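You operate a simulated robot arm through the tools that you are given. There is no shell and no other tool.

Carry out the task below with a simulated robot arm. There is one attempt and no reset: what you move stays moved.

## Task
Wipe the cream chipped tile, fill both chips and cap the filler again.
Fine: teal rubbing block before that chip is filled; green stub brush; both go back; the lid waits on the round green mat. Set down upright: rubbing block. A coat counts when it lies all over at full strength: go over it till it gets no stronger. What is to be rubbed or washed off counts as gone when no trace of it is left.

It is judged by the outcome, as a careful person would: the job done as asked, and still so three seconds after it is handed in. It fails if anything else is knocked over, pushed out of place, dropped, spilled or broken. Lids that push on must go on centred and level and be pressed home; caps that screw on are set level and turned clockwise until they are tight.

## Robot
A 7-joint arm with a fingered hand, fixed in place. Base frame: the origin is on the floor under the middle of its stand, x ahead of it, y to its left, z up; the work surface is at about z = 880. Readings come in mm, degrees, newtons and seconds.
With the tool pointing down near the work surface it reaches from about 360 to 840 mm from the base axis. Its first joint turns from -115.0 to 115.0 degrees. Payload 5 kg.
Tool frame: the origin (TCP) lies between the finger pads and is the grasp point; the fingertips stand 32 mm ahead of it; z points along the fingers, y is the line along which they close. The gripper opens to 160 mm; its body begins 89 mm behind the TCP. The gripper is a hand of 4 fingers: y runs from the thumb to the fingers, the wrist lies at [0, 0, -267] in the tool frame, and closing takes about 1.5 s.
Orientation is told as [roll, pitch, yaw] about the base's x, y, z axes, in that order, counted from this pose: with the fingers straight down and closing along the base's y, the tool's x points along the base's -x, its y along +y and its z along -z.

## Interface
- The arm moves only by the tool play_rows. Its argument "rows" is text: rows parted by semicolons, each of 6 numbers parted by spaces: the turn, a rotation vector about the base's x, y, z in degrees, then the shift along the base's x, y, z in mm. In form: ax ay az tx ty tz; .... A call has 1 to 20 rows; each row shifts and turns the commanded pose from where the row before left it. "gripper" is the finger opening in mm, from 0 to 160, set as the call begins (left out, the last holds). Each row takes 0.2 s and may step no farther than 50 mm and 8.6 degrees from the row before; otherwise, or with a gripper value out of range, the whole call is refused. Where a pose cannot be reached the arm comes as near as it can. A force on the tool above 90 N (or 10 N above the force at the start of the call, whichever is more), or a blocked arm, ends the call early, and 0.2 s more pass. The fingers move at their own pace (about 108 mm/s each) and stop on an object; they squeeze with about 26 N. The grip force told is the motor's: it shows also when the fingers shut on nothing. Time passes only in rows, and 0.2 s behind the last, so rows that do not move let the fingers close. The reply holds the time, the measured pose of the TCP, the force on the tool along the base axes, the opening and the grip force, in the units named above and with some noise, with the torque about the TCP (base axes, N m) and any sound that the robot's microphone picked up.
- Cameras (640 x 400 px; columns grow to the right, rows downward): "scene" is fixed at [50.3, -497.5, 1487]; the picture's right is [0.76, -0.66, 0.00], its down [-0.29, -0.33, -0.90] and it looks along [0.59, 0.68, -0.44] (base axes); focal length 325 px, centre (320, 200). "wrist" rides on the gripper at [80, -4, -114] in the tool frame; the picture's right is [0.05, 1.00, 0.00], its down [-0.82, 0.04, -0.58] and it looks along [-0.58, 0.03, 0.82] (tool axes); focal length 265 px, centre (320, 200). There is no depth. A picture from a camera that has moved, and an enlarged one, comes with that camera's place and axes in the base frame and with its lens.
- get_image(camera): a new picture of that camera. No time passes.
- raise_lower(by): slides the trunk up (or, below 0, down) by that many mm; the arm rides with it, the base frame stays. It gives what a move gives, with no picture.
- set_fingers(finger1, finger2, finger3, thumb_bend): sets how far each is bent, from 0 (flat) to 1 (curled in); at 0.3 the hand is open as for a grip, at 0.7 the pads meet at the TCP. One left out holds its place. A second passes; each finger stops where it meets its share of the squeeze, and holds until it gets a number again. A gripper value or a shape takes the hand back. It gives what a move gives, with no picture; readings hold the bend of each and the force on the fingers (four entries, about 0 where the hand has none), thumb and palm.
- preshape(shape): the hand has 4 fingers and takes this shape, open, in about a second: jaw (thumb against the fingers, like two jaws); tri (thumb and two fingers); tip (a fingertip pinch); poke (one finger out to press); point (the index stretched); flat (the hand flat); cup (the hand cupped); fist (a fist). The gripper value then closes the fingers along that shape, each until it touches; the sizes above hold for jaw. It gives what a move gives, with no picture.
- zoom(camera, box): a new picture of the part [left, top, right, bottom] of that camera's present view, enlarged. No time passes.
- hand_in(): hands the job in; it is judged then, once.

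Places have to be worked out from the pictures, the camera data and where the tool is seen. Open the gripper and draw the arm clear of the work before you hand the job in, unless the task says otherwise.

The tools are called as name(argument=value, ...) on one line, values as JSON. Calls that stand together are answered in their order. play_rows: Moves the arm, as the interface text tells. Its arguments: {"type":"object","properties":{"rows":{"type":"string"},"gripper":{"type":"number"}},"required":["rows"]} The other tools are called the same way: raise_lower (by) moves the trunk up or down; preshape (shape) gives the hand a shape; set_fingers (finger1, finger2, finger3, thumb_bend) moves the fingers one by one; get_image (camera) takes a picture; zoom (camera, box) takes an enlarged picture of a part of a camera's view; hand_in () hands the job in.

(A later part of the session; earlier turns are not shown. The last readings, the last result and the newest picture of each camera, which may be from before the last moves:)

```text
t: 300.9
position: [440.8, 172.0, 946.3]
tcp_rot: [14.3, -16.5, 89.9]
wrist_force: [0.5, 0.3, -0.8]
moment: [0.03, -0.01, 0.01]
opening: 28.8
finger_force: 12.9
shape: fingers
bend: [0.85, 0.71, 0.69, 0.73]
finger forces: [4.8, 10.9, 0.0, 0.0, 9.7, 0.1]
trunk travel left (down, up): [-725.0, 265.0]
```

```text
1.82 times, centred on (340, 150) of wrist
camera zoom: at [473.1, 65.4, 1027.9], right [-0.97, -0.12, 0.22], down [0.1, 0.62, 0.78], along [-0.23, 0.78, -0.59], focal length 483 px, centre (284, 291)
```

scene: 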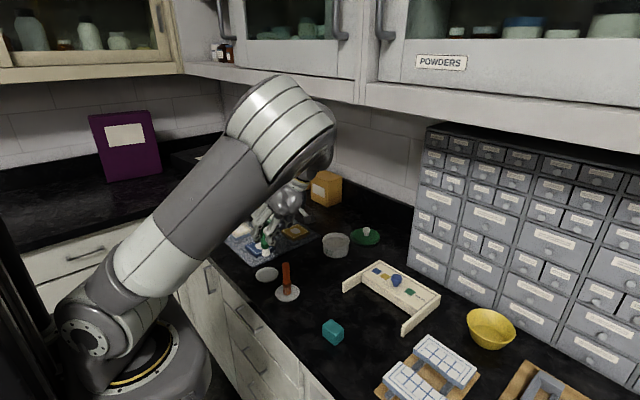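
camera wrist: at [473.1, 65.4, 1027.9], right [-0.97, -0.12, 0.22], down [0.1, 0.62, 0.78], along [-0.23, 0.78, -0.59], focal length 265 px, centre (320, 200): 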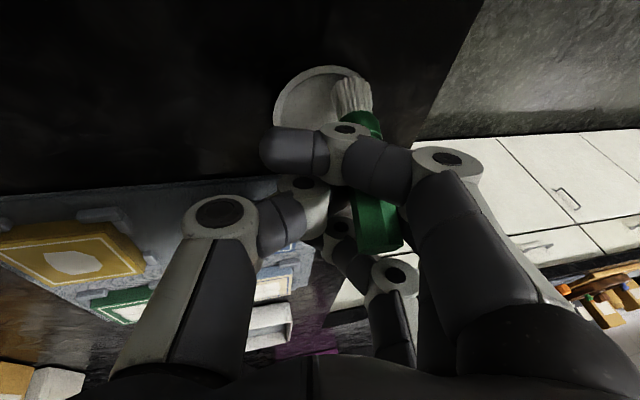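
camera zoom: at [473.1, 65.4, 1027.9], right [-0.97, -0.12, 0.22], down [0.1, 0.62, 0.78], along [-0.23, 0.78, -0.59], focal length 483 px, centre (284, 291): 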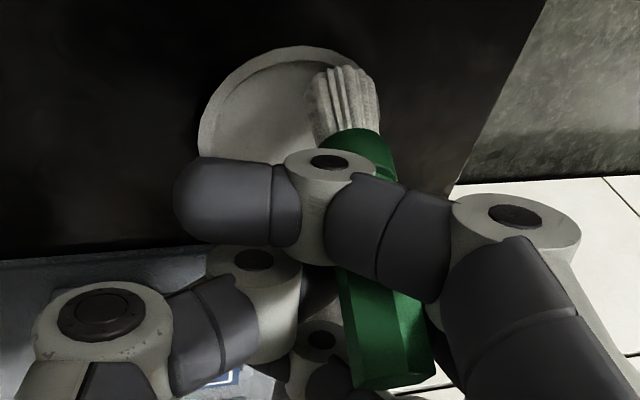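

The wrist view shows the brush foot is off toward −y: it leans about 20° along the scene camera's line of sight, which I couldn't see from there. I raise it clear and correct that tilt and turn the hand further, away from the orange brush.

play_rows(rows="0 0 0 0 0 8; 0 0 0 2 2 12; 0 0 0 4 4 15; 0 0 0 6 6 15; 0 0 0 8 8 10; 0 0 0 0 0 0")

play_rows(rows="0 0 8 0 0 0; 0 0 8 0 0 0; 0 0 8 0 0 0; 0 0 8 0 0 0; 0 0 8 0 0 0; 0 0 0 0 0 0")

get_image(camera="scene")

get_image(camera="wrist")

```text
t: 302.3
position: [459.9, 193.8, 1007.3]
tcp_rot: [14.2, -16.5, 90.0]
wrist_force: [0.4, -0.4, -0.8]
moment: [0.02, -0.01, -0.01]
opening: 28.8
finger_force: 12.6
shape: fingers
bend: [0.85, 0.72, 0.69, 0.73]
finger forces: [4.9, 10.7, 0.0, 0.0, 9.7, 0.0]
trunk travel left (down, up): [-725.0, 265.0]
```

```text
t: 303.7
position: [460.9, 193.2, 1007.0]
tcp_rot: [14.3, -16.6, 114.0]
wrist_force: [-0.9, -0.1, -0.4]
moment: [-0.03, -0.03, -0.03]
opening: 29.2
finger_force: 2.6
shape: fingers
bend: [0.85, 0.72, 0.69, 0.73]
finger forces: [3.9, 1.3, 0.0, 0.0, 0.1, 0.0]
out of reach, approached as far as the arm can: row 4, 5
trunk travel left (down, up): [-725.0, 265.0]
```

```text
taken
```

scene: 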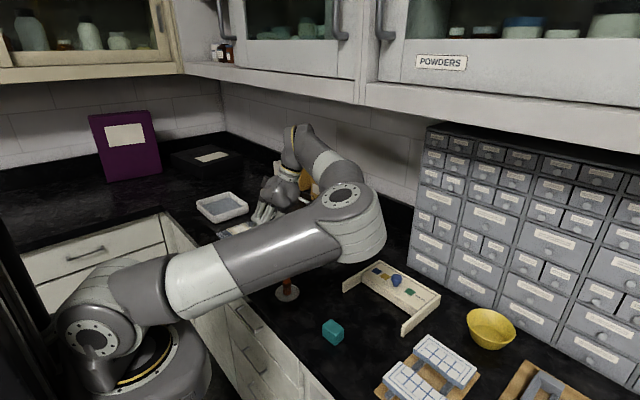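

```text
taken
camera wrist: at [533.8, 107.6, 1088.8], right [-0.84, -0.5, 0.22], down [-0.16, 0.61, 0.78], along [-0.52, 0.62, -0.59], focal length 265 px, centre (320, 200)
```

wrist: 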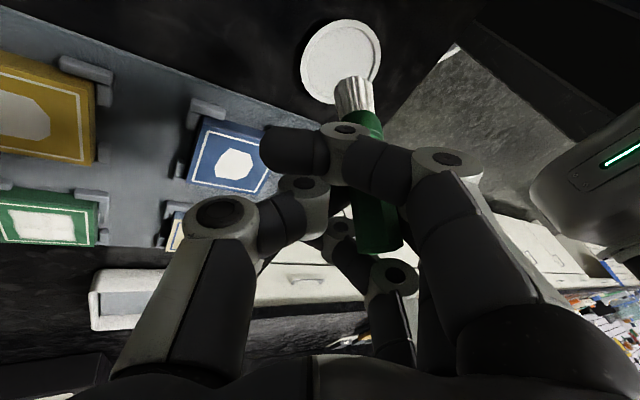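

The hand reached its turning limit (yaw 114) and the grip has loosened. I first secure the brush by tightening middle finger and thumb.

set_fingers(finger2=0.8, thumb_bend=0.8)

get_image(camera="wrist")

```text
t: 304.7
position: [460.3, 193.4, 1006.0]
tcp_rot: [14.3, -16.6, 113.9]
wrist_force: [-1.0, -0.2, 0.3]
moment: [0.0, -0.02, -0.03]
opening: 27.6
finger_force: 11.7
shape: fingers
bend: [0.86, 0.72, 0.69, 0.78]
finger forces: [10.9, 12.4, 0.1, 0.0, 0.0, 0.0]
trunk travel left (down, up): [-725.0, 265.0]
```

```text
taken
camera wrist: at [534.1, 107.5, 1088.6], right [-0.84, -0.5, 0.22], down [-0.16, 0.61, 0.78], along [-0.53, 0.62, -0.59], focal length 265 px, centre (320, 200)
```

wrist: 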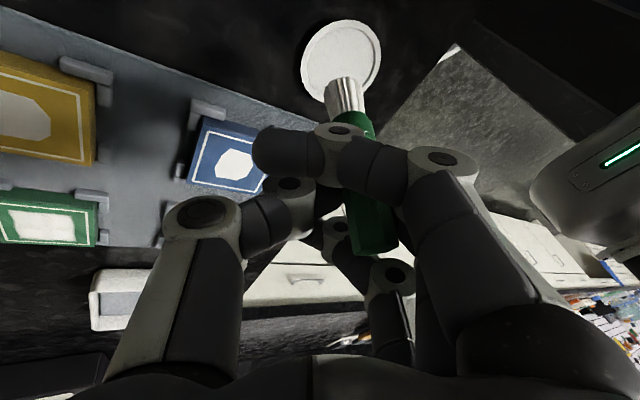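

The brush is held again between index and middle finger (11–12 N). I turn the hand back to yaw 90, where the arm is comfortable.

play_rows(rows="0 0 -8 0 0 0; 0 0 -8 0 0 0; 0 0 -8 0 0 0; 0 0 -8 0 0 0; 0 0 -8 0 0 0; 0 0 0 0 0 0")

get_image(camera="scene")

zoom(camera="scene", box=[240, 190, 310, 270])

get_image(camera="wrist")

```text
t: 306.1
position: [459.7, 193.5, 1007.3]
tcp_rot: [14.3, -16.5, 73.9]
wrist_force: [0.7, -0.3, -1.0]
moment: [0.0, -0.04, 0.01]
opening: 27.7
finger_force: 11.8
shape: fingers
bend: [0.86, 0.72, 0.69, 0.78]
finger forces: [10.7, 12.5, 0.0, 0.0, 0.0, 0.1]
trunk travel left (down, up): [-725.0, 265.0]
```

```text
taken
```

scene: 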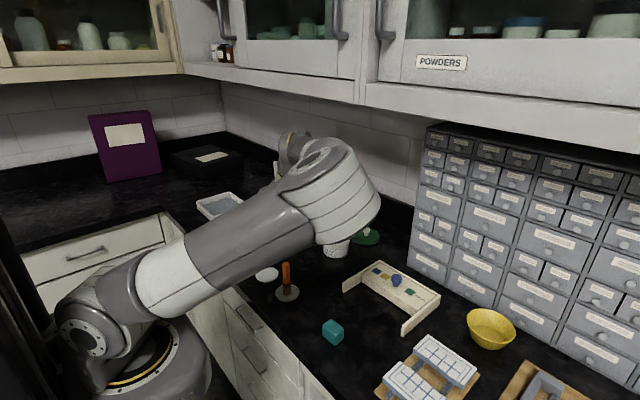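

```text
5.00 times, centred on (275, 230) of scene
camera zoom: at [50.3, -497.5, 1487.0], right [0.76, -0.66, 0.0], down [-0.29, -0.33, -0.9], along [0.59, 0.68, -0.44], focal length 1624 px, centre (545, 50)
```

zoom: 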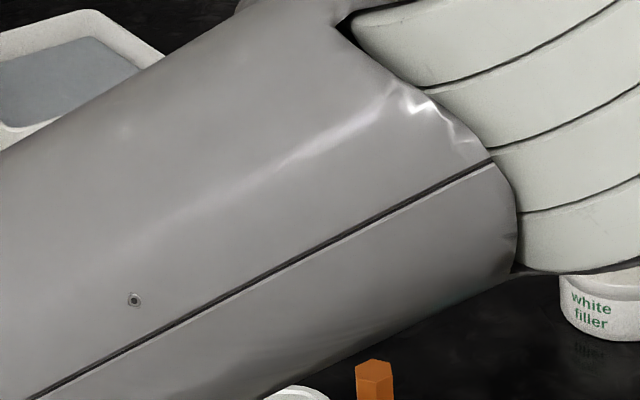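

```text
taken
camera wrist: at [461.5, 80.5, 1088.4], right [-0.96, 0.16, 0.22], down [0.27, 0.57, 0.78], along [0.0, 0.81, -0.59], focal length 265 px, centre (320, 200)
```

wrist: 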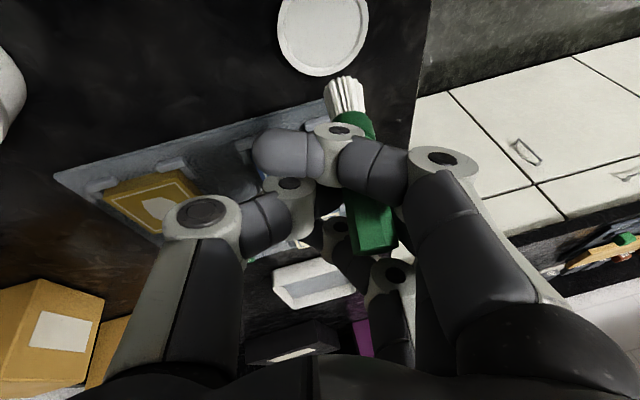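

The elbow has swung out and hides the brush from the scene camera, so I rely on the wrist view: the foot still leans toward −y. I turn to yaw 100 and tilt the hand +18° about x to straighten the brush.

play_rows(rows="0 0 6.5 0 0 5; 0 0 6.5 0 0 5; 0 0 6.5 0 0 5; 0 0 6.5 0 0 5; 6 0 0 0 0 0; 6 0 0 0 0 0; 6 0 0 0 0 0; 0 0 0 0 0 0")

get_image(camera="wrist")

get_image(camera="scene")

```text
t: 307.9
position: [460.7, 193.8, 1027.2]
tcp_rot: [10.6, -34.2, 101.5]
wrist_force: [0.6, 0.0, -0.4]
moment: [0.03, 0.0, -0.04]
opening: 27.5
finger_force: 11.0
shape: fingers
bend: [0.86, 0.72, 0.69, 0.78]
finger forces: [10.5, 12.3, 0.0, 0.1, 0.0, 0.0]
trunk travel left (down, up): [-725.0, 265.0]
```

```text
taken
camera wrist: at [511.2, 72.7, 1073.1], right [-0.93, -0.34, 0.12], down [-0.01, 0.35, 0.94], along [-0.36, 0.87, -0.33], focal length 265 px, centre (320, 200)
```

wrist: 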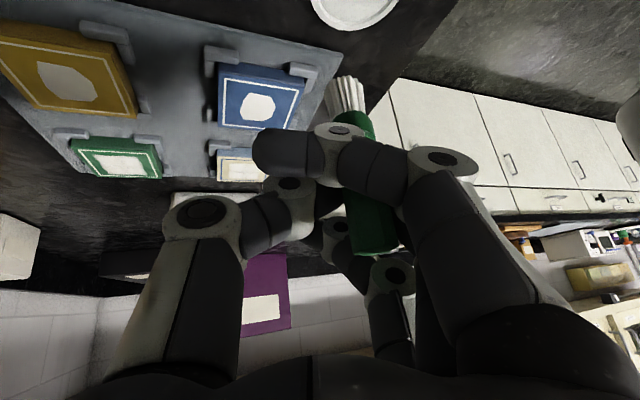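

```text
taken
```

scene: 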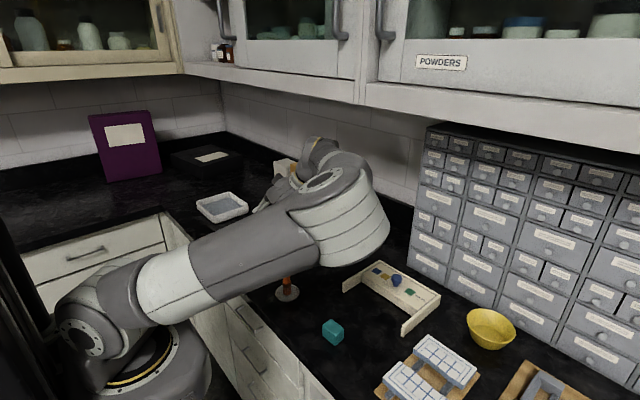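

By the ray geometry the brush is now vertical, with its tip at TCP + (−19, −13, −69). I move over the saucer and check.

play_rows(rows="0 0 0 -6 -5.3 0; 0 0 0 -6 -5.3 0; 0 0 0 -5.3 -5.3 0; 0 0 0 0 0 -15; 0 0 0 0 0 -15; 0 0 0 0 0 0")

get_image(camera="wrist")

get_image(camera="scene")

```text
t: 309.3
position: [442.7, 176.8, 995.9]
tcp_rot: [10.6, -34.3, 101.5]
wrist_force: [0.7, -0.3, -0.8]
moment: [0.01, -0.05, -0.01]
opening: 27.5
finger_force: 11.8
shape: fingers
bend: [0.86, 0.72, 0.69, 0.78]
finger forces: [10.4, 12.3, 0.1, 0.1, 0.0, 0.0]
trunk travel left (down, up): [-725.0, 265.0]
```

```text
taken
camera wrist: at [493.8, 55.8, 1042.9], right [-0.93, -0.34, 0.12], down [-0.01, 0.36, 0.93], along [-0.36, 0.87, -0.33], focal length 265 px, centre (320, 200)
```

wrist: 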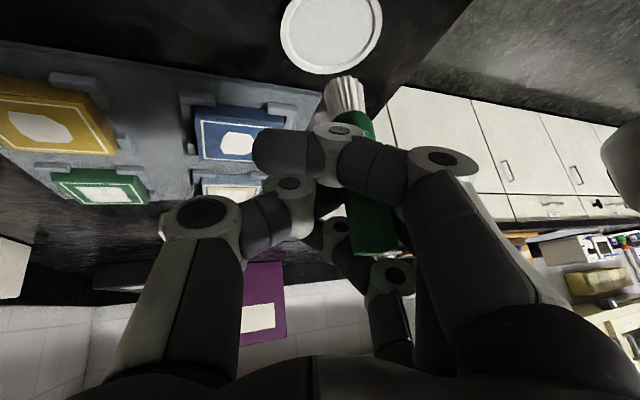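

```text
taken
```

scene: 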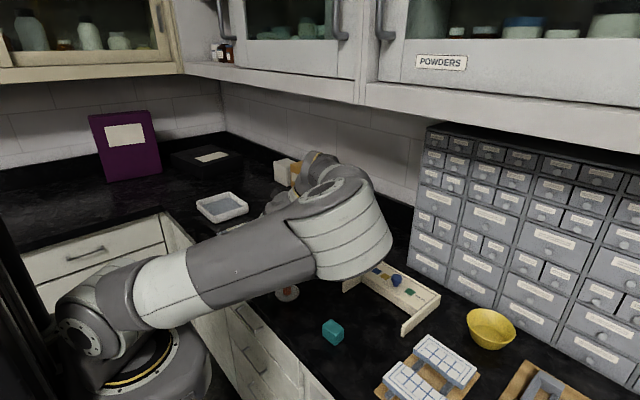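

Tip at about (421.5, 165) against the saucer centre (425.7, 165). I shift +3 mm in x and lower.

play_rows(rows="0 0 0 3 0 -10; 0 0 0 0 0 -12; 0 0 0 0 0 -10; 0 0 0 0 0 -4; 0 0 0 0 0 0")

get_image(camera="wrist")

```text
t: 310.5
position: [445.8, 177.1, 961.2]
tcp_rot: [10.6, -34.4, 101.4]
wrist_force: [-0.6, -0.2, -1.4]
moment: [-0.02, -0.02, 0.0]
opening: 27.5
finger_force: 11.7
shape: fingers
bend: [0.86, 0.72, 0.69, 0.78]
finger forces: [10.4, 12.4, 0.1, 0.0, 0.0, 0.1]
trunk travel left (down, up): [-725.0, 265.0]
```

```text
taken
camera wrist: at [496.9, 55.6, 1007.0], right [-0.93, -0.34, 0.12], down [-0.01, 0.36, 0.93], along [-0.36, 0.87, -0.33], focal length 265 px, centre (320, 200)
```

wrist: 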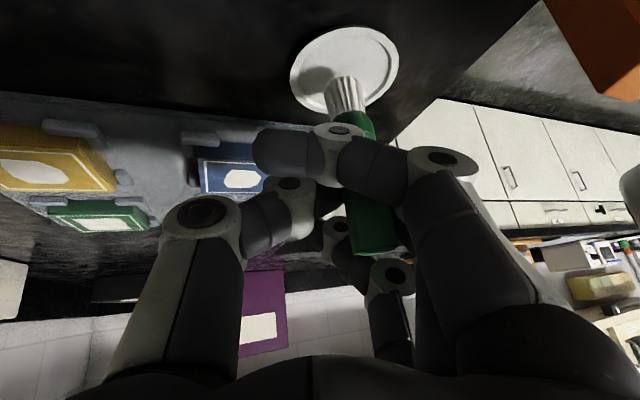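

Centred over the saucer. Final lowering in small steps.

play_rows(rows="0 0 0 0 0 -2; 0 0 0 0 0 -2; 0 0 0 0 0 -1; 0 0 0 0 0 0")

play_rows(rows="0 0 0 0 0 -1; 0 0 0 0 0 -1; 0 0 0 0 0 0")

```text
t: 311.5
position: [446.2, 177.8, 955.5]
tcp_rot: [10.5, -34.3, 101.5]
wrist_force: [1.1, 0.3, 0.3]
moment: [0.05, 0.0, -0.01]
opening: 27.3
finger_force: 11.2
shape: fingers
bend: [0.86, 0.72, 0.69, 0.78]
finger forces: [10.4, 12.4, 0.0, 0.0, 0.0, 0.0]
trunk travel left (down, up): [-725.0, 265.0]
```

```text
t: 312.3
position: [444.2, 177.6, 956.0]
tcp_rot: [10.7, -34.4, 101.5]
wrist_force: [-0.1, -0.6, -0.4]
moment: [-0.02, 0.02, 0.0]
opening: 27.7
finger_force: 12.0
shape: fingers
bend: [0.86, 0.72, 0.69, 0.78]
finger forces: [10.3, 12.4, 0.1, 0.0, 0.0, 0.0]
trunk travel left (down, up): [-725.0, 265.0]
```

play_rows(rows="0 0 0 0 0 -1; 0 0 0 0 0 -1; 0 0 0 0 0 0")

play_rows(rows="0 0 0 0 0 -1; 0 0 0 0 0 0; 0 0 0 0 0 0")

get_image(camera="wrist")

```text
t: 313.1
position: [444.3, 177.1, 952.2]
tcp_rot: [10.6, -34.3, 101.6]
wrist_force: [-0.1, 0.0, -0.3]
moment: [0.01, 0.0, -0.02]
opening: 27.3
finger_force: 11.6
shape: fingers
bend: [0.86, 0.72, 0.69, 0.78]
finger forces: [10.4, 12.3, 0.0, 0.0, 0.0, 0.0]
trunk travel left (down, up): [-725.0, 265.0]
```

```text
t: 313.9
position: [445.8, 176.6, 950.5]
tcp_rot: [10.7, -34.2, 101.5]
wrist_force: [0.2, 0.3, -0.2]
moment: [0.01, -0.01, 0.0]
opening: 27.6
finger_force: 11.3
shape: fingers
bend: [0.86, 0.72, 0.69, 0.78]
finger forces: [10.4, 12.4, 0.0, 0.0, 0.0, 0.0]
trunk travel left (down, up): [-725.0, 265.0]
```

```text
taken
camera wrist: at [496.8, 55.8, 997.5], right [-0.93, -0.34, 0.12], down [-0.01, 0.36, 0.93], along [-0.36, 0.87, -0.33], focal length 265 px, centre (320, 200)
```

wrist: 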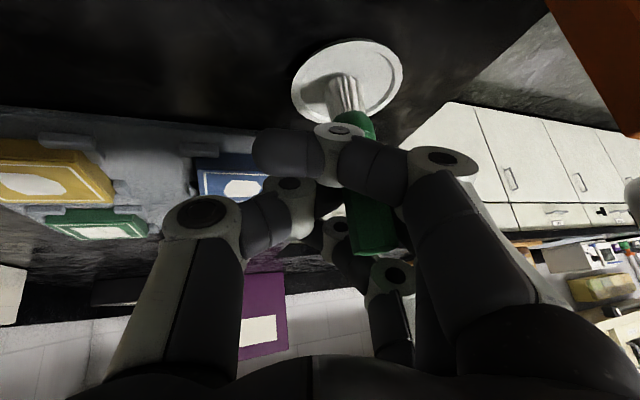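

play_rows(rows="0 0 0 0 0 -1; 0 0 0 0 0 -1; 0 0 0 0 0 0")

play_rows(rows="0 0 0 0 0 -1; 0 0 0 0 0 -1; 0 0 0 0 0 0")

zoom(camera="wrist", box=[260, 20, 440, 160])

```text
t: 314.7
position: [446.4, 176.4, 949.3]
tcp_rot: [10.6, -34.3, 101.5]
wrist_force: [0.8, 0.5, -0.2]
moment: [-0.01, -0.02, 0.0]
opening: 27.5
finger_force: 11.2
shape: fingers
bend: [0.86, 0.72, 0.69, 0.78]
finger forces: [10.4, 12.4, 0.0, 0.0, 0.1, 0.1]
trunk travel left (down, up): [-725.0, 265.0]
```

```text
t: 315.5
position: [446.1, 177.3, 946.7]
tcp_rot: [10.6, -34.3, 101.5]
wrist_force: [-0.8, 1.7, 6.9]
moment: [-0.05, 0.09, -0.03]
opening: 27.5
finger_force: 10.2
shape: fingers
bend: [0.86, 0.73, 0.69, 0.78]
finger forces: [8.5, 13.2, 0.1, 0.0, 0.0, 0.1]
trunk travel left (down, up): [-725.0, 265.0]
```

```text
2.86 times, centred on (350, 90) of wrist
camera zoom: at [497.1, 55.9, 993.4], right [-0.93, -0.34, 0.12], down [-0.01, 0.36, 0.93], along [-0.36, 0.87, -0.33], focal length 758 px, centre (234, 514)
```

zoom: 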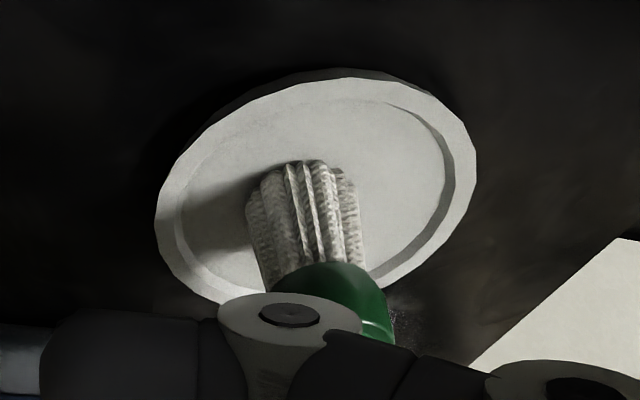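

The bristles stand in the middle of the saucer (7 N). I ease off slightly, then curl the index inward and open the middle and ring fingers to release.

play_rows(rows="0 0 0 0 0 0.6; 0 0 0 0 0 0")

set_fingers(finger1=0.95, finger2=0.55, finger3=0.5)

get_image(camera="wrist")

```text
t: 316.1
position: [446.7, 176.6, 947.1]
tcp_rot: [10.6, -34.3, 101.6]
wrist_force: [0.0, 1.5, 4.5]
moment: [-0.02, 0.12, -0.01]
opening: 27.8
finger_force: 10.7
shape: fingers
bend: [0.86, 0.73, 0.69, 0.78]
finger forces: [8.2, 12.9, 0.0, 0.0, 0.0, 0.1]
trunk travel left (down, up): [-725.0, 265.0]
```

```text
t: 317.1
position: [447.3, 177.2, 947.2]
tcp_rot: [10.6, -34.3, 101.4]
wrist_force: [-0.9, 0.2, -0.2]
moment: [-0.02, 0.03, 0.0]
opening: 40.0
finger_force: 0.1
shape: fingers
bend: [0.95, 0.55, 0.5, 0.8]
finger forces: [0.0, 0.0, 0.1, 0.0, 0.1, 0.0]
trunk travel left (down, up): [-725.0, 265.0]
```

```text
taken
camera wrist: at [497.2, 55.5, 993.4], right [-0.93, -0.34, 0.12], down [-0.01, 0.36, 0.93], along [-0.36, 0.87, -0.33], focal length 265 px, centre (320, 200)
```

wrist: 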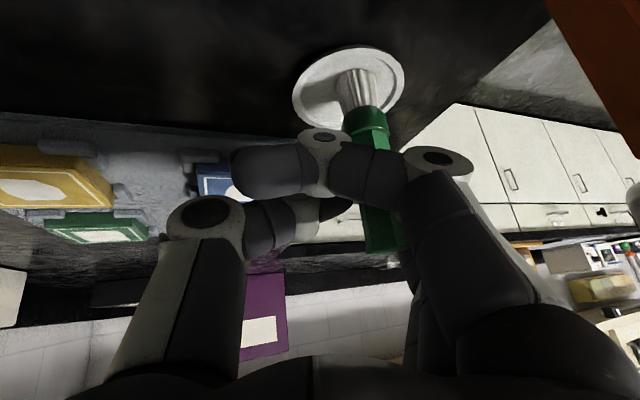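

All finger forces are zero and the brush stands upright by itself. I open the middle and ring fingers a bit more, and then lift the hand straight up slowly.

set_fingers(finger2=0.35, finger3=0.35)

play_rows(rows="0 0 0 0 0 3; 0 0 0 0 0 4; 0 0 0 0 0 5; 0 0 0 0 0 0")

get_image(camera="wrist")

```text
t: 318.1
position: [446.6, 176.8, 946.7]
tcp_rot: [10.6, -34.3, 101.5]
wrist_force: [1.4, -0.4, 0.0]
moment: [0.02, 0.01, -0.03]
opening: 39.9
finger_force: 0.1
shape: fingers
bend: [0.95, 0.35, 0.35, 0.8]
finger forces: [0.1, 0.0, 0.0, 0.1, 0.0, 0.1]
trunk travel left (down, up): [-725.0, 265.0]
```

```text
t: 319.1
position: [445.5, 177.1, 958.7]
tcp_rot: [10.6, -34.2, 101.6]
wrist_force: [0.1, 0.0, 0.0]
moment: [0.0, 0.01, -0.02]
opening: 40.2
finger_force: 0.1
shape: fingers
bend: [0.95, 0.35, 0.35, 0.8]
finger forces: [0.1, 0.0, 0.0, 0.0, 0.0, 0.0]
trunk travel left (down, up): [-725.0, 265.0]
```

```text
taken
camera wrist: at [496.5, 55.6, 1006.0], right [-0.93, -0.34, 0.12], down [-0.01, 0.36, 0.93], along [-0.36, 0.87, -0.33], focal length 265 px, centre (320, 200)
```

wrist: 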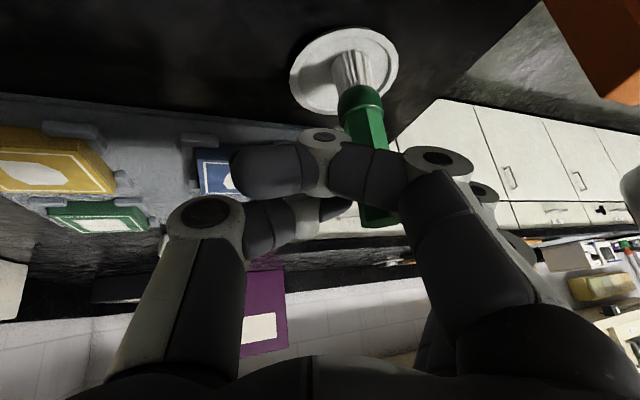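

The brush stays behind on the saucer. I keep lifting straight up.

play_rows(rows="0 0 0 0 0 5; 0 0 0 0 0 6; 0 0 0 0 0 8; 0 0 0 0 0 10; 0 0 0 0 0 12; 0 0 0 0 0 0")

get_image(camera="wrist")

```text
t: 320.5
position: [444.7, 177.4, 1001.1]
tcp_rot: [10.6, -34.3, 101.4]
wrist_force: [0.3, 0.6, -1.3]
moment: [0.03, 0.02, 0.01]
opening: 40.0
finger_force: 0.1
shape: fingers
bend: [0.95, 0.35, 0.35, 0.8]
finger forces: [0.1, 0.0, 0.1, 0.0, 0.1, 0.1]
trunk travel left (down, up): [-725.0, 265.0]
```

```text
taken
camera wrist: at [495.9, 55.7, 1046.9], right [-0.93, -0.34, 0.12], down [-0.01, 0.36, 0.93], along [-0.36, 0.87, -0.33], focal length 265 px, centre (320, 200)
```

wrist: 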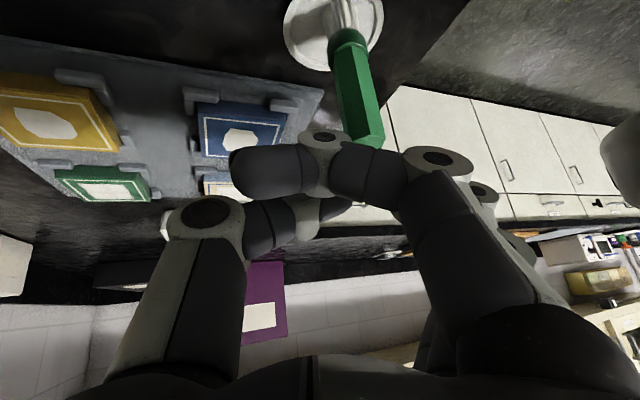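

It's almost clear. A further 60 mm up, then I unwind the hand's rotation away from the brushes.

play_rows(rows="0 0 0 0 0 15; 0 0 0 0 0 15; 0 0 0 0 0 15; 0 0 0 5 5 15; 0 0 0 10 10 5; 0 0 0 10 10 0; 0 0 0 0 0 0")

get_image(camera="wrist")

get_image(camera="scene")

```text
t: 322.1
position: [470.8, 203.0, 1066.6]
tcp_rot: [10.6, -34.4, 101.5]
wrist_force: [1.2, 0.0, -0.4]
moment: [-0.01, 0.0, 0.0]
opening: 40.1
finger_force: 0.1
shape: fingers
bend: [0.95, 0.35, 0.35, 0.8]
finger forces: [0.0, 0.0, 0.1, 0.0, 0.1, 0.0]
trunk travel left (down, up): [-725.0, 265.0]
```

```text
taken
camera wrist: at [521.2, 81.6, 1112.3], right [-0.93, -0.34, 0.12], down [-0.01, 0.36, 0.93], along [-0.36, 0.87, -0.33], focal length 265 px, centre (320, 200)
```

wrist: 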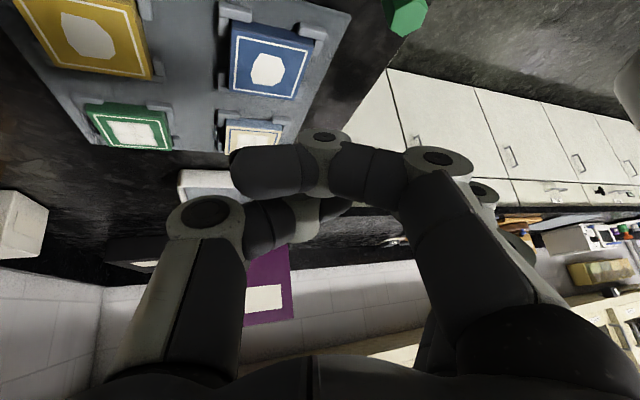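

```text
taken
```

scene: 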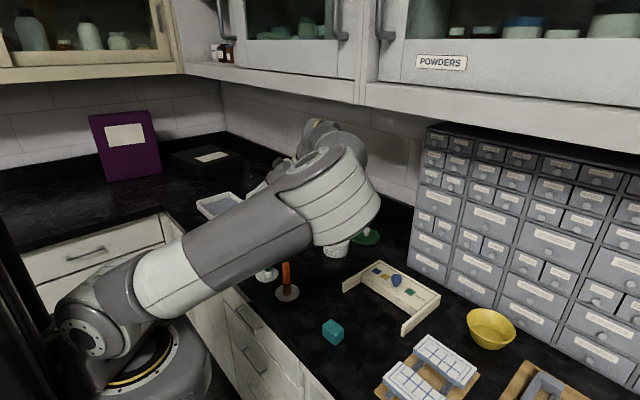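

The brush stands upright on its saucer. Now I straighten the hand: undo the tilt first, then the yaw.

play_rows(rows="-6.7 -1.36 0 0 0 0; -6.7 -1.36 0 0 0 0; -6.7 -1.36 0 0 0 0; -6.7 -1.36 0 0 0 0; -6.8 -1.36 0 0 0 0; 1.05 -5.2 0 0 0 0; 1.05 -5.2 0 0 0 0; 0 0 0 0 0 0", gripper=90)

play_rows(rows="0 0 -7.8 0 0 0; 0 0 -7.8 0 0 0; 0 0 -7.8 0 0 0; 0 0 -7.8 0 0 0; 0 0 -7.8 0 0 0; 0 0 -7.8 0 0 0; 0 0 0 0 0 0")

get_image(camera="scene")

```text
t: 323.9
position: [471.1, 202.4, 1064.9]
tcp_rot: [-0.1, 0.2, 101.5]
wrist_force: [0.3, 0.4, -0.3]
moment: [0.02, -0.01, 0.0]
opening: 89.0
finger_force: 0.0
shape: jaw
bend: [0.72, 0.72, 0.72, 0.7]
finger forces: [0.1, 0.1, 0.0, 0.0, 0.0, 0.0]
trunk travel left (down, up): [-725.0, 265.0]
```

```text
t: 325.5
position: [470.5, 202.7, 1065.7]
tcp_rot: [-0.1, 0.0, 54.6]
wrist_force: [0.1, -0.3, -0.2]
moment: [-0.05, -0.03, -0.02]
opening: 89.3
finger_force: 0.0
shape: jaw
bend: [0.72, 0.72, 0.72, 0.7]
finger forces: [0.0, 0.1, 0.1, 0.0, 0.0, 0.0]
trunk travel left (down, up): [-725.0, 265.0]
```

```text
taken
```

scene: 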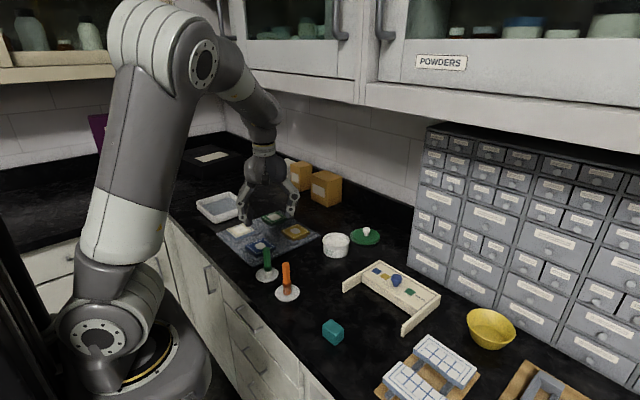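

The arm is back to a normal posture and the green brush stands on its dish. I finish turning to yaw 0 and check the brush.

play_rows(rows="0 0 -7.8 0 0 0; 0 0 -7.8 0 0 0; 0 0 -7.8 0 0 0; 0 0 -7.8 0 0 0; 0 0 -7.8 0 0 0; 0 0 -7.8 0 0 0; 0 0 -7.8 0 0 0; 0 0 0 0 0 0")

zoom(camera="scene", box=[240, 235, 310, 305])

get_image(camera="wrist")

zoom(camera="scene", box=[310, 215, 390, 270])

```text
t: 327.3
position: [470.6, 203.0, 1064.6]
tcp_rot: [-0.1, 0.1, 0.0]
wrist_force: [0.2, 0.0, 0.0]
moment: [0.0, -0.01, 0.01]
opening: 89.3
finger_force: 0.0
shape: jaw
bend: [0.72, 0.72, 0.72, 0.7]
finger forces: [0.0, 0.1, 0.0, 0.0, 0.0, 0.0]
trunk travel left (down, up): [-725.0, 265.0]
```

```text
5.71 times, centred on (275, 270) of scene
camera zoom: at [50.3, -497.5, 1487.0], right [0.76, -0.66, 0.0], down [-0.29, -0.33, -0.9], along [0.59, 0.68, -0.44], focal length 1856 px, centre (577, -200)
```

zoom: 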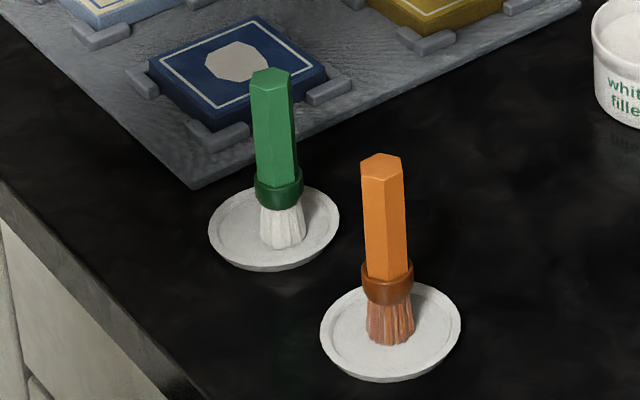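

```text
taken
camera wrist: at [391.1, 198.1, 1179.0], right [-0.05, 1.0, 0.0], down [0.82, 0.04, 0.58], along [0.58, 0.03, -0.82], focal length 265 px, centre (320, 200)
```

wrist: 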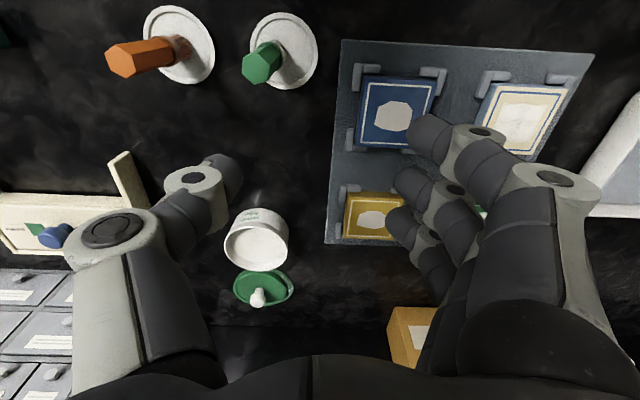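

```text
7.27 times, centred on (350, 242) of scene
camera zoom: at [50.3, -497.5, 1487.0], right [0.76, -0.66, 0.0], down [-0.29, -0.33, -0.9], along [0.59, 0.68, -0.44], focal length 2362 px, centre (102, -109)
```

zoom: 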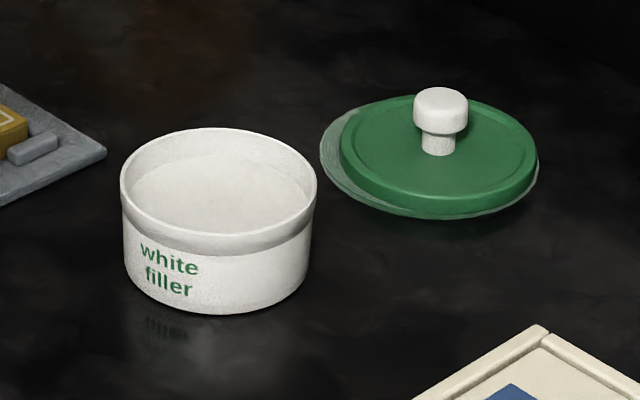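

The green brush is back, upright on its dish. Now the lid: I head over the pot toward the mat with the hand vertical, as before.

play_rows(rows="0 0 0 18 -19 -13; 0 0 0 18 -19 -13; 0 0 0 18 -19 -13; 0 0 0 18 -19 -13; 0 0 0 18 -19 -13; 0 0 0 20 -1 0; 0 0 0 20 0 0; 0 0 0 20 0 0; 0 0 0 20 0 0; 0 0 0 20 0 0; 0 0 0 0 0 0", gripper=64)

get_image(camera="wrist")

get_image(camera="scene")

```text
t: 329.7
position: [661.4, 106.5, 999.7]
tcp_rot: [-0.1, 0.0, 0.2]
wrist_force: [-0.7, -0.2, -0.2]
moment: [0.01, -0.01, 0.0]
opening: 64.9
finger_force: 0.1
shape: jaw
bend: [0.73, 0.73, 0.73, 0.7]
finger forces: [0.0, 0.1, 0.0, 0.0, 0.1, 0.0]
trunk travel left (down, up): [-725.0, 265.0]
```

```text
taken
camera wrist: at [581.6, 102.6, 1114.2], right [-0.05, 1.0, 0.0], down [0.82, 0.04, 0.58], along [0.58, 0.03, -0.82], focal length 265 px, centre (320, 200)
```

wrist: 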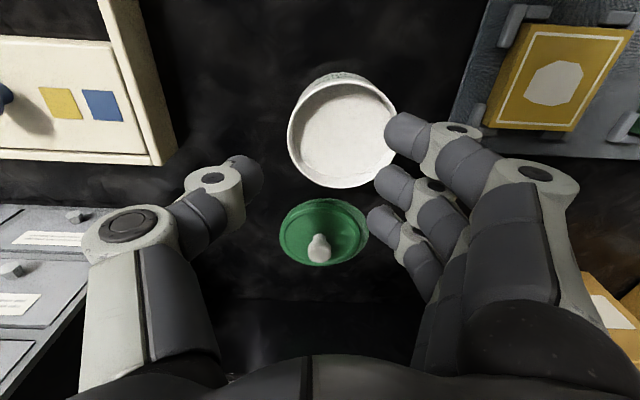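

```text
taken
```

scene: 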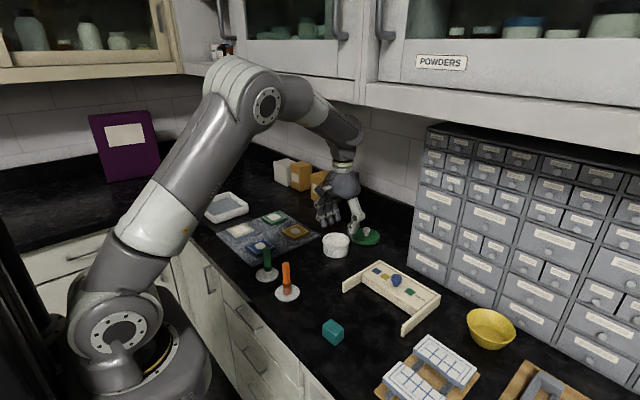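

From here the lid is near (783, 114) and the pot at (655.6, 123.4). I continue forward and re-measure from closer.

play_rows(rows="0 0 0 20 2 0; 0 0 0 20 2 0; 0 0 0 20 2 0; 0 0 0 20 0 -5; 0 0 0 0 0 0")

zoom(camera="wrist", box=[220, 80, 420, 260])

zoom(camera="scene", box=[320, 190, 400, 255])

```text
t: 330.9
position: [740.7, 112.6, 995.2]
tcp_rot: [0.0, 0.0, 0.0]
wrist_force: [-0.6, -0.3, 0.3]
moment: [0.03, 0.01, 0.03]
opening: 64.6
finger_force: 0.0
shape: jaw
bend: [0.73, 0.73, 0.73, 0.7]
finger forces: [0.0, 0.0, 0.0, 0.0, 0.0, 0.1]
trunk travel left (down, up): [-725.0, 265.0]
```

```text
2.22 times, centred on (320, 170) of wrist
camera zoom: at [661.7, 108.3, 1109.1], right [-0.05, 1.0, 0.0], down [0.82, 0.04, 0.58], along [0.58, 0.03, -0.82], focal length 590 px, centre (320, 267)
```

zoom: 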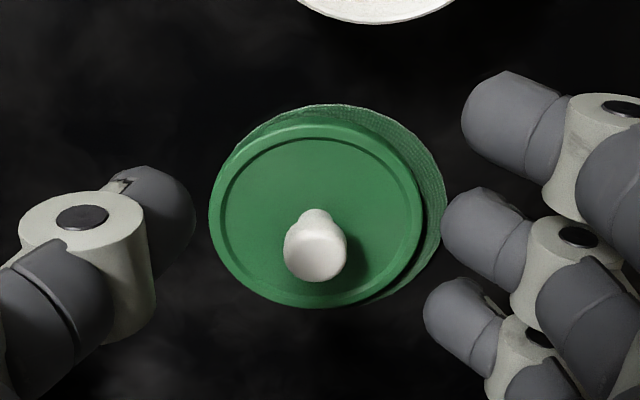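

```text
6.15 times, centred on (360, 222) of scene
camera zoom: at [50.3, -497.5, 1487.0], right [0.76, -0.66, 0.0], down [-0.29, -0.33, -0.9], along [0.59, 0.68, -0.44], focal length 1998 px, centre (74, 62)
```

zoom: 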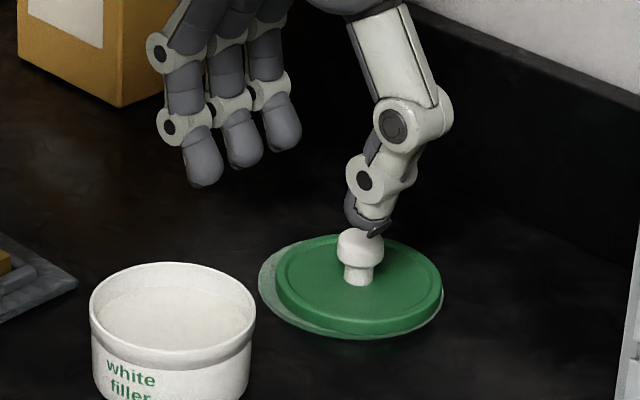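

The knob is at (788, 113). I advance while descending and straddle it.

play_rows(rows="0 0 0 12 0.2 -7; 0 0 0 12 0.2 -7; 0 0 0 12 0.2 -7; 0 0 0 11 0 -6; 0 0 0 0 0 -8; 0 0 0 0 0 -8; 0 0 0 0 0 0")

zoom(camera="wrist", box=[220, 80, 420, 260])

zoom(camera="scene", box=[330, 195, 400, 255])

```text
t: 332.5
position: [787.9, 113.2, 951.4]
tcp_rot: [0.0, 0.0, 0.1]
wrist_force: [-0.7, -0.2, -0.6]
moment: [0.0, -0.04, -0.04]
opening: 64.8
finger_force: 0.1
shape: jaw
bend: [0.73, 0.73, 0.73, 0.7]
finger forces: [0.1, 0.0, 0.1, 0.0, 0.0, 0.1]
trunk travel left (down, up): [-725.0, 265.0]
```

```text
2.22 times, centred on (320, 170) of wrist
camera zoom: at [709.1, 108.6, 1066.3], right [-0.05, 1.0, 0.0], down [0.82, 0.04, 0.58], along [0.58, 0.03, -0.82], focal length 590 px, centre (320, 267)
```

zoom: 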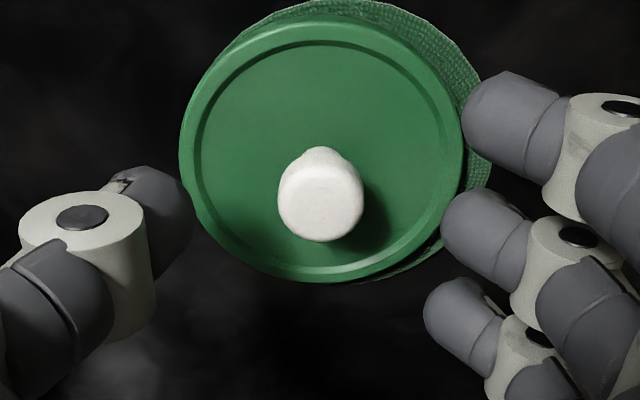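

```text
6.67 times, centred on (365, 225) of scene
camera zoom: at [50.3, -497.5, 1487.0], right [0.76, -0.66, 0.0], down [-0.29, -0.33, -0.9], along [0.59, 0.68, -0.44], focal length 2165 px, centre (20, 33)
```

zoom: 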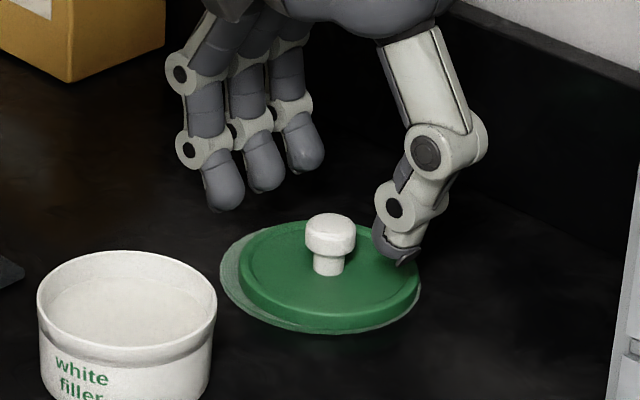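

Well aligned. I descend to z≈940 and close on the knob in two stages.

play_rows(rows="0 0 0 0 0 -5; 0 0 0 0 0 -4; 0 0 0 0 0 -2; 0 0 0 0 0 0")

play_rows(rows="0 0 0 0 0 0; 0 0 0 0 0 0; 0 0 0 0 0 0; 0 0 0 0 0 0", gripper=14)

play_rows(rows="0 0 0 0 0 0; 0 0 0 0 0 0; 0 0 0 0 0 0", gripper=4)

zoom(camera="scene", box=[330, 195, 400, 255])

zoom(camera="wrist", box=[220, 80, 420, 260])

```text
t: 333.5
position: [787.6, 112.5, 940.7]
tcp_rot: [0.1, 0.0, 0.1]
wrist_force: [-0.1, -1.3, 0.3]
moment: [-0.03, 0.0, 0.01]
opening: 64.7
finger_force: 0.0
shape: jaw
bend: [0.73, 0.73, 0.73, 0.7]
finger forces: [0.0, 0.1, 0.1, 0.0, 0.0, 0.0]
trunk travel left (down, up): [-725.0, 265.0]
```

```text
t: 334.5
position: [788.3, 112.4, 942.3]
tcp_rot: [0.0, 0.0, 0.2]
wrist_force: [0.6, -0.3, 0.7]
moment: [-0.03, 0.04, 0.01]
opening: 15.2
finger_force: 0.0
shape: jaw
bend: [0.72, 0.71, 0.72, 0.7]
finger forces: [0.0, 1.0, 0.0, 0.0, 1.1, 0.0]
trunk travel left (down, up): [-725.0, 265.0]
```

```text
t: 335.3
position: [789.0, 112.0, 943.8]
tcp_rot: [0.0, -0.1, 0.1]
wrist_force: [0.6, -2.8, 9.8]
moment: [-0.15, 0.0, 0.0]
opening: 0.0
finger_force: 26.1
shape: jaw
bend: [0.68, 0.71, 0.68, 0.71]
finger forces: [0.0, 11.0, 0.1, 0.1, 24.5, 0.1]
trunk travel left (down, up): [-725.0, 265.0]
```

```text
6.67 times, centred on (365, 225) of scene
camera zoom: at [50.3, -497.5, 1487.0], right [0.76, -0.66, 0.0], down [-0.29, -0.33, -0.9], along [0.59, 0.68, -0.44], focal length 2165 px, centre (20, 33)
```

zoom: 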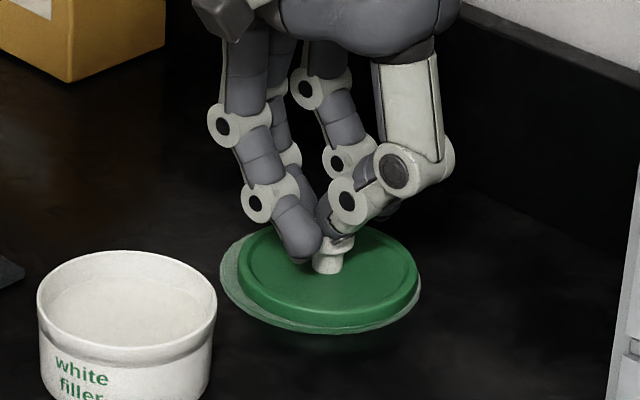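

```text
2.22 times, centred on (320, 170) of wrist
camera zoom: at [708.4, 107.4, 1057.1], right [-0.05, 1.0, 0.0], down [0.81, 0.04, 0.58], along [0.58, 0.03, -0.82], focal length 590 px, centre (320, 267)
```

zoom: 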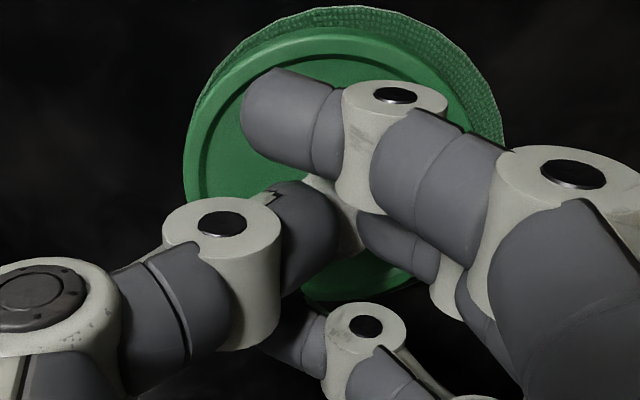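

The pinch rides on the knob's upper edge (pushing the hand up 10 N), so it's a bit too high. I reopen, go 4 mm lower and close again.

play_rows(rows="0 0 0 0 0 0; 0 0 0 0 0 0; 0 0 0 0 -0.5 -2; 0 0 0 0 0 -2; 0 0 0 0 0 0", gripper=40)

play_rows(rows="0 0 0 0 0 0; 0 0 0 0 0 0; 0 0 0 0 0 0", gripper=14)

play_rows(rows="0 0 0 0 0 0; 0 0 0 0 0 0; 0 0 0 0 0 0", gripper=4)

zoom(camera="scene", box=[330, 195, 400, 255])

```text
t: 336.5
position: [787.4, 111.6, 936.2]
tcp_rot: [0.0, 0.0, 0.1]
wrist_force: [0.1, -0.6, -1.1]
moment: [-0.02, -0.03, -0.01]
opening: 39.6
finger_force: 0.2
shape: jaw
bend: [0.73, 0.73, 0.73, 0.7]
finger forces: [0.1, 0.0, 0.1, 0.1, 0.0, 0.1]
trunk travel left (down, up): [-725.0, 265.0]
```

```text
t: 337.3
position: [788.6, 111.2, 937.6]
tcp_rot: [0.0, 0.0, 0.1]
wrist_force: [-0.5, -0.1, 0.2]
moment: [0.01, -0.02, 0.03]
opening: 15.5
finger_force: 0.1
shape: jaw
bend: [0.72, 0.71, 0.72, 0.7]
finger forces: [0.0, 1.3, 0.0, 0.0, 1.6, 0.1]
trunk travel left (down, up): [-725.0, 265.0]
```

```text
t: 338.1
position: [786.9, 110.8, 938.2]
tcp_rot: [0.1, -0.1, 0.1]
wrist_force: [0.3, -2.7, 4.5]
moment: [0.13, 0.0, 0.01]
opening: 1.7
finger_force: 25.7
shape: jaw
bend: [0.68, 0.71, 0.68, 0.7]
finger forces: [0.0, 15.4, 0.0, 0.0, 16.6, 0.0]
trunk travel left (down, up): [-725.0, 265.0]
```

```text
6.67 times, centred on (365, 225) of scene
camera zoom: at [50.3, -497.5, 1487.0], right [0.76, -0.66, 0.0], down [-0.29, -0.33, -0.9], along [0.59, 0.68, -0.44], focal length 2165 px, centre (20, 33)
```

zoom: 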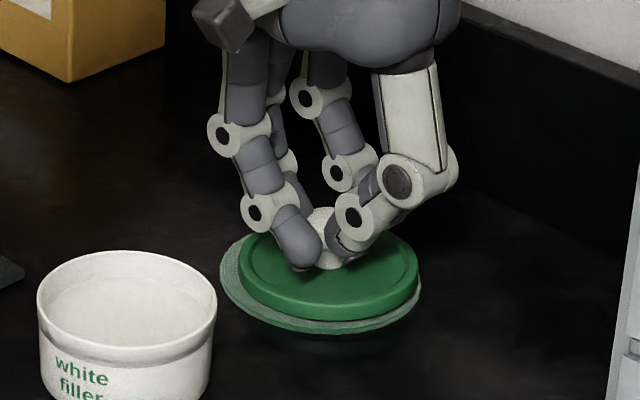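

A good grip now (15/17 N, as when I took the lid off). I lift slowly and then level the lid by rolling the hand.

play_rows(rows="0 0 0 0 0 2; 0 0 0 0 0 3; 0 0 0 0 0 5; 0 0 0 0 0 8; 0 0 0 0 0 8; 0 0 0 0 0 0")

play_rows(rows="4.5 0 0 0 -3 0; 5 0 0 0 -3 0; 5 0 0 0 -3 0; 0 0 0 0 0 0")

zoom(camera="scene", box=[330, 185, 400, 245])

get_image(camera="wrist")

```text
t: 339.5
position: [786.9, 112.4, 962.4]
tcp_rot: [0.0, 0.0, 0.1]
wrist_force: [0.2, -0.4, 0.2]
moment: [-0.02, 0.0, 0.01]
opening: 1.0
finger_force: 25.8
shape: jaw
bend: [0.68, 0.69, 0.68, 0.71]
finger forces: [0.0, 14.4, 0.0, 0.0, 14.0, 0.0]
trunk travel left (down, up): [-725.0, 265.0]
```

```text
t: 340.5
position: [787.2, 104.1, 962.6]
tcp_rot: [14.5, 0.0, 0.0]
wrist_force: [-0.9, -1.0, 0.1]
moment: [0.0, 0.0, 0.01]
opening: 1.1
finger_force: 25.9
shape: jaw
bend: [0.68, 0.69, 0.68, 0.71]
finger forces: [0.0, 14.4, 0.0, 0.1, 14.0, 0.0]
trunk travel left (down, up): [-725.0, 265.0]
```

```text
6.67 times, centred on (365, 215) of scene
camera zoom: at [50.3, -497.5, 1487.0], right [0.76, -0.66, 0.0], down [-0.29, -0.33, -0.9], along [0.59, 0.68, -0.44], focal length 2165 px, centre (20, 100)
```

zoom: 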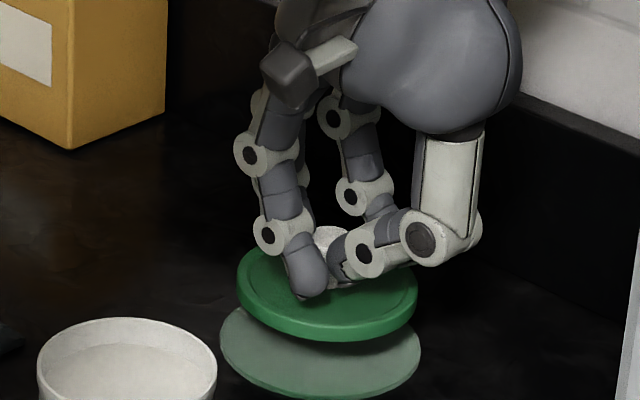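

```text
taken
camera wrist: at [708.2, 71.1, 1072.3], right [-0.05, 0.97, 0.25], down [0.82, -0.1, 0.57], along [0.58, 0.24, -0.78], focal length 265 px, centre (320, 200)
```

wrist: 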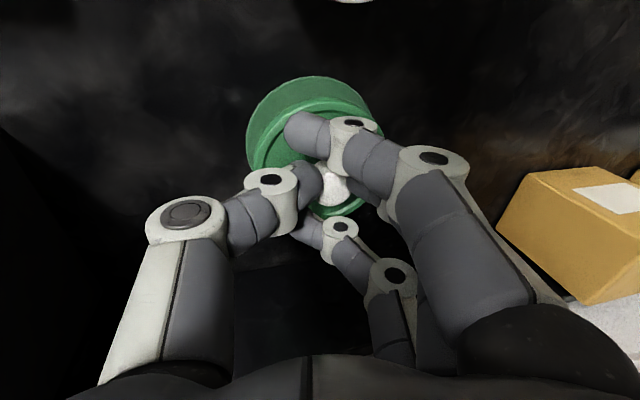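

The lid is up; from the ellipse it dips about 6° toward +x. I correct with a −6.5° pitch and check again.

play_rows(rows="0 -3.2 0 -2.5 0 0; 0 -3.3 0 -2.5 0 4; 0 0 0 0 0 0; 0 0 0 0 0 0")

zoom(camera="scene", box=[340, 190, 390, 240])

```text
t: 341.5
position: [782.8, 103.7, 966.9]
tcp_rot: [14.4, -6.6, 0.0]
wrist_force: [0.1, -0.3, 0.1]
moment: [0.03, 0.01, -0.02]
opening: 1.1
finger_force: 26.4
shape: jaw
bend: [0.68, 0.69, 0.68, 0.71]
finger forces: [0.1, 14.3, 0.0, 0.1, 13.9, 0.1]
trunk travel left (down, up): [-725.0, 265.0]
```

```text
8.00 times, centred on (365, 215) of scene
camera zoom: at [50.3, -497.5, 1487.0], right [0.76, -0.66, 0.0], down [-0.29, -0.33, -0.9], along [0.59, 0.68, -0.44], focal length 2598 px, centre (-40, 80)
```

zoom: 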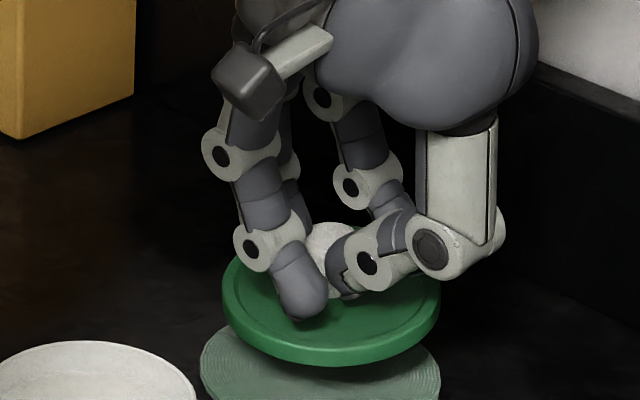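

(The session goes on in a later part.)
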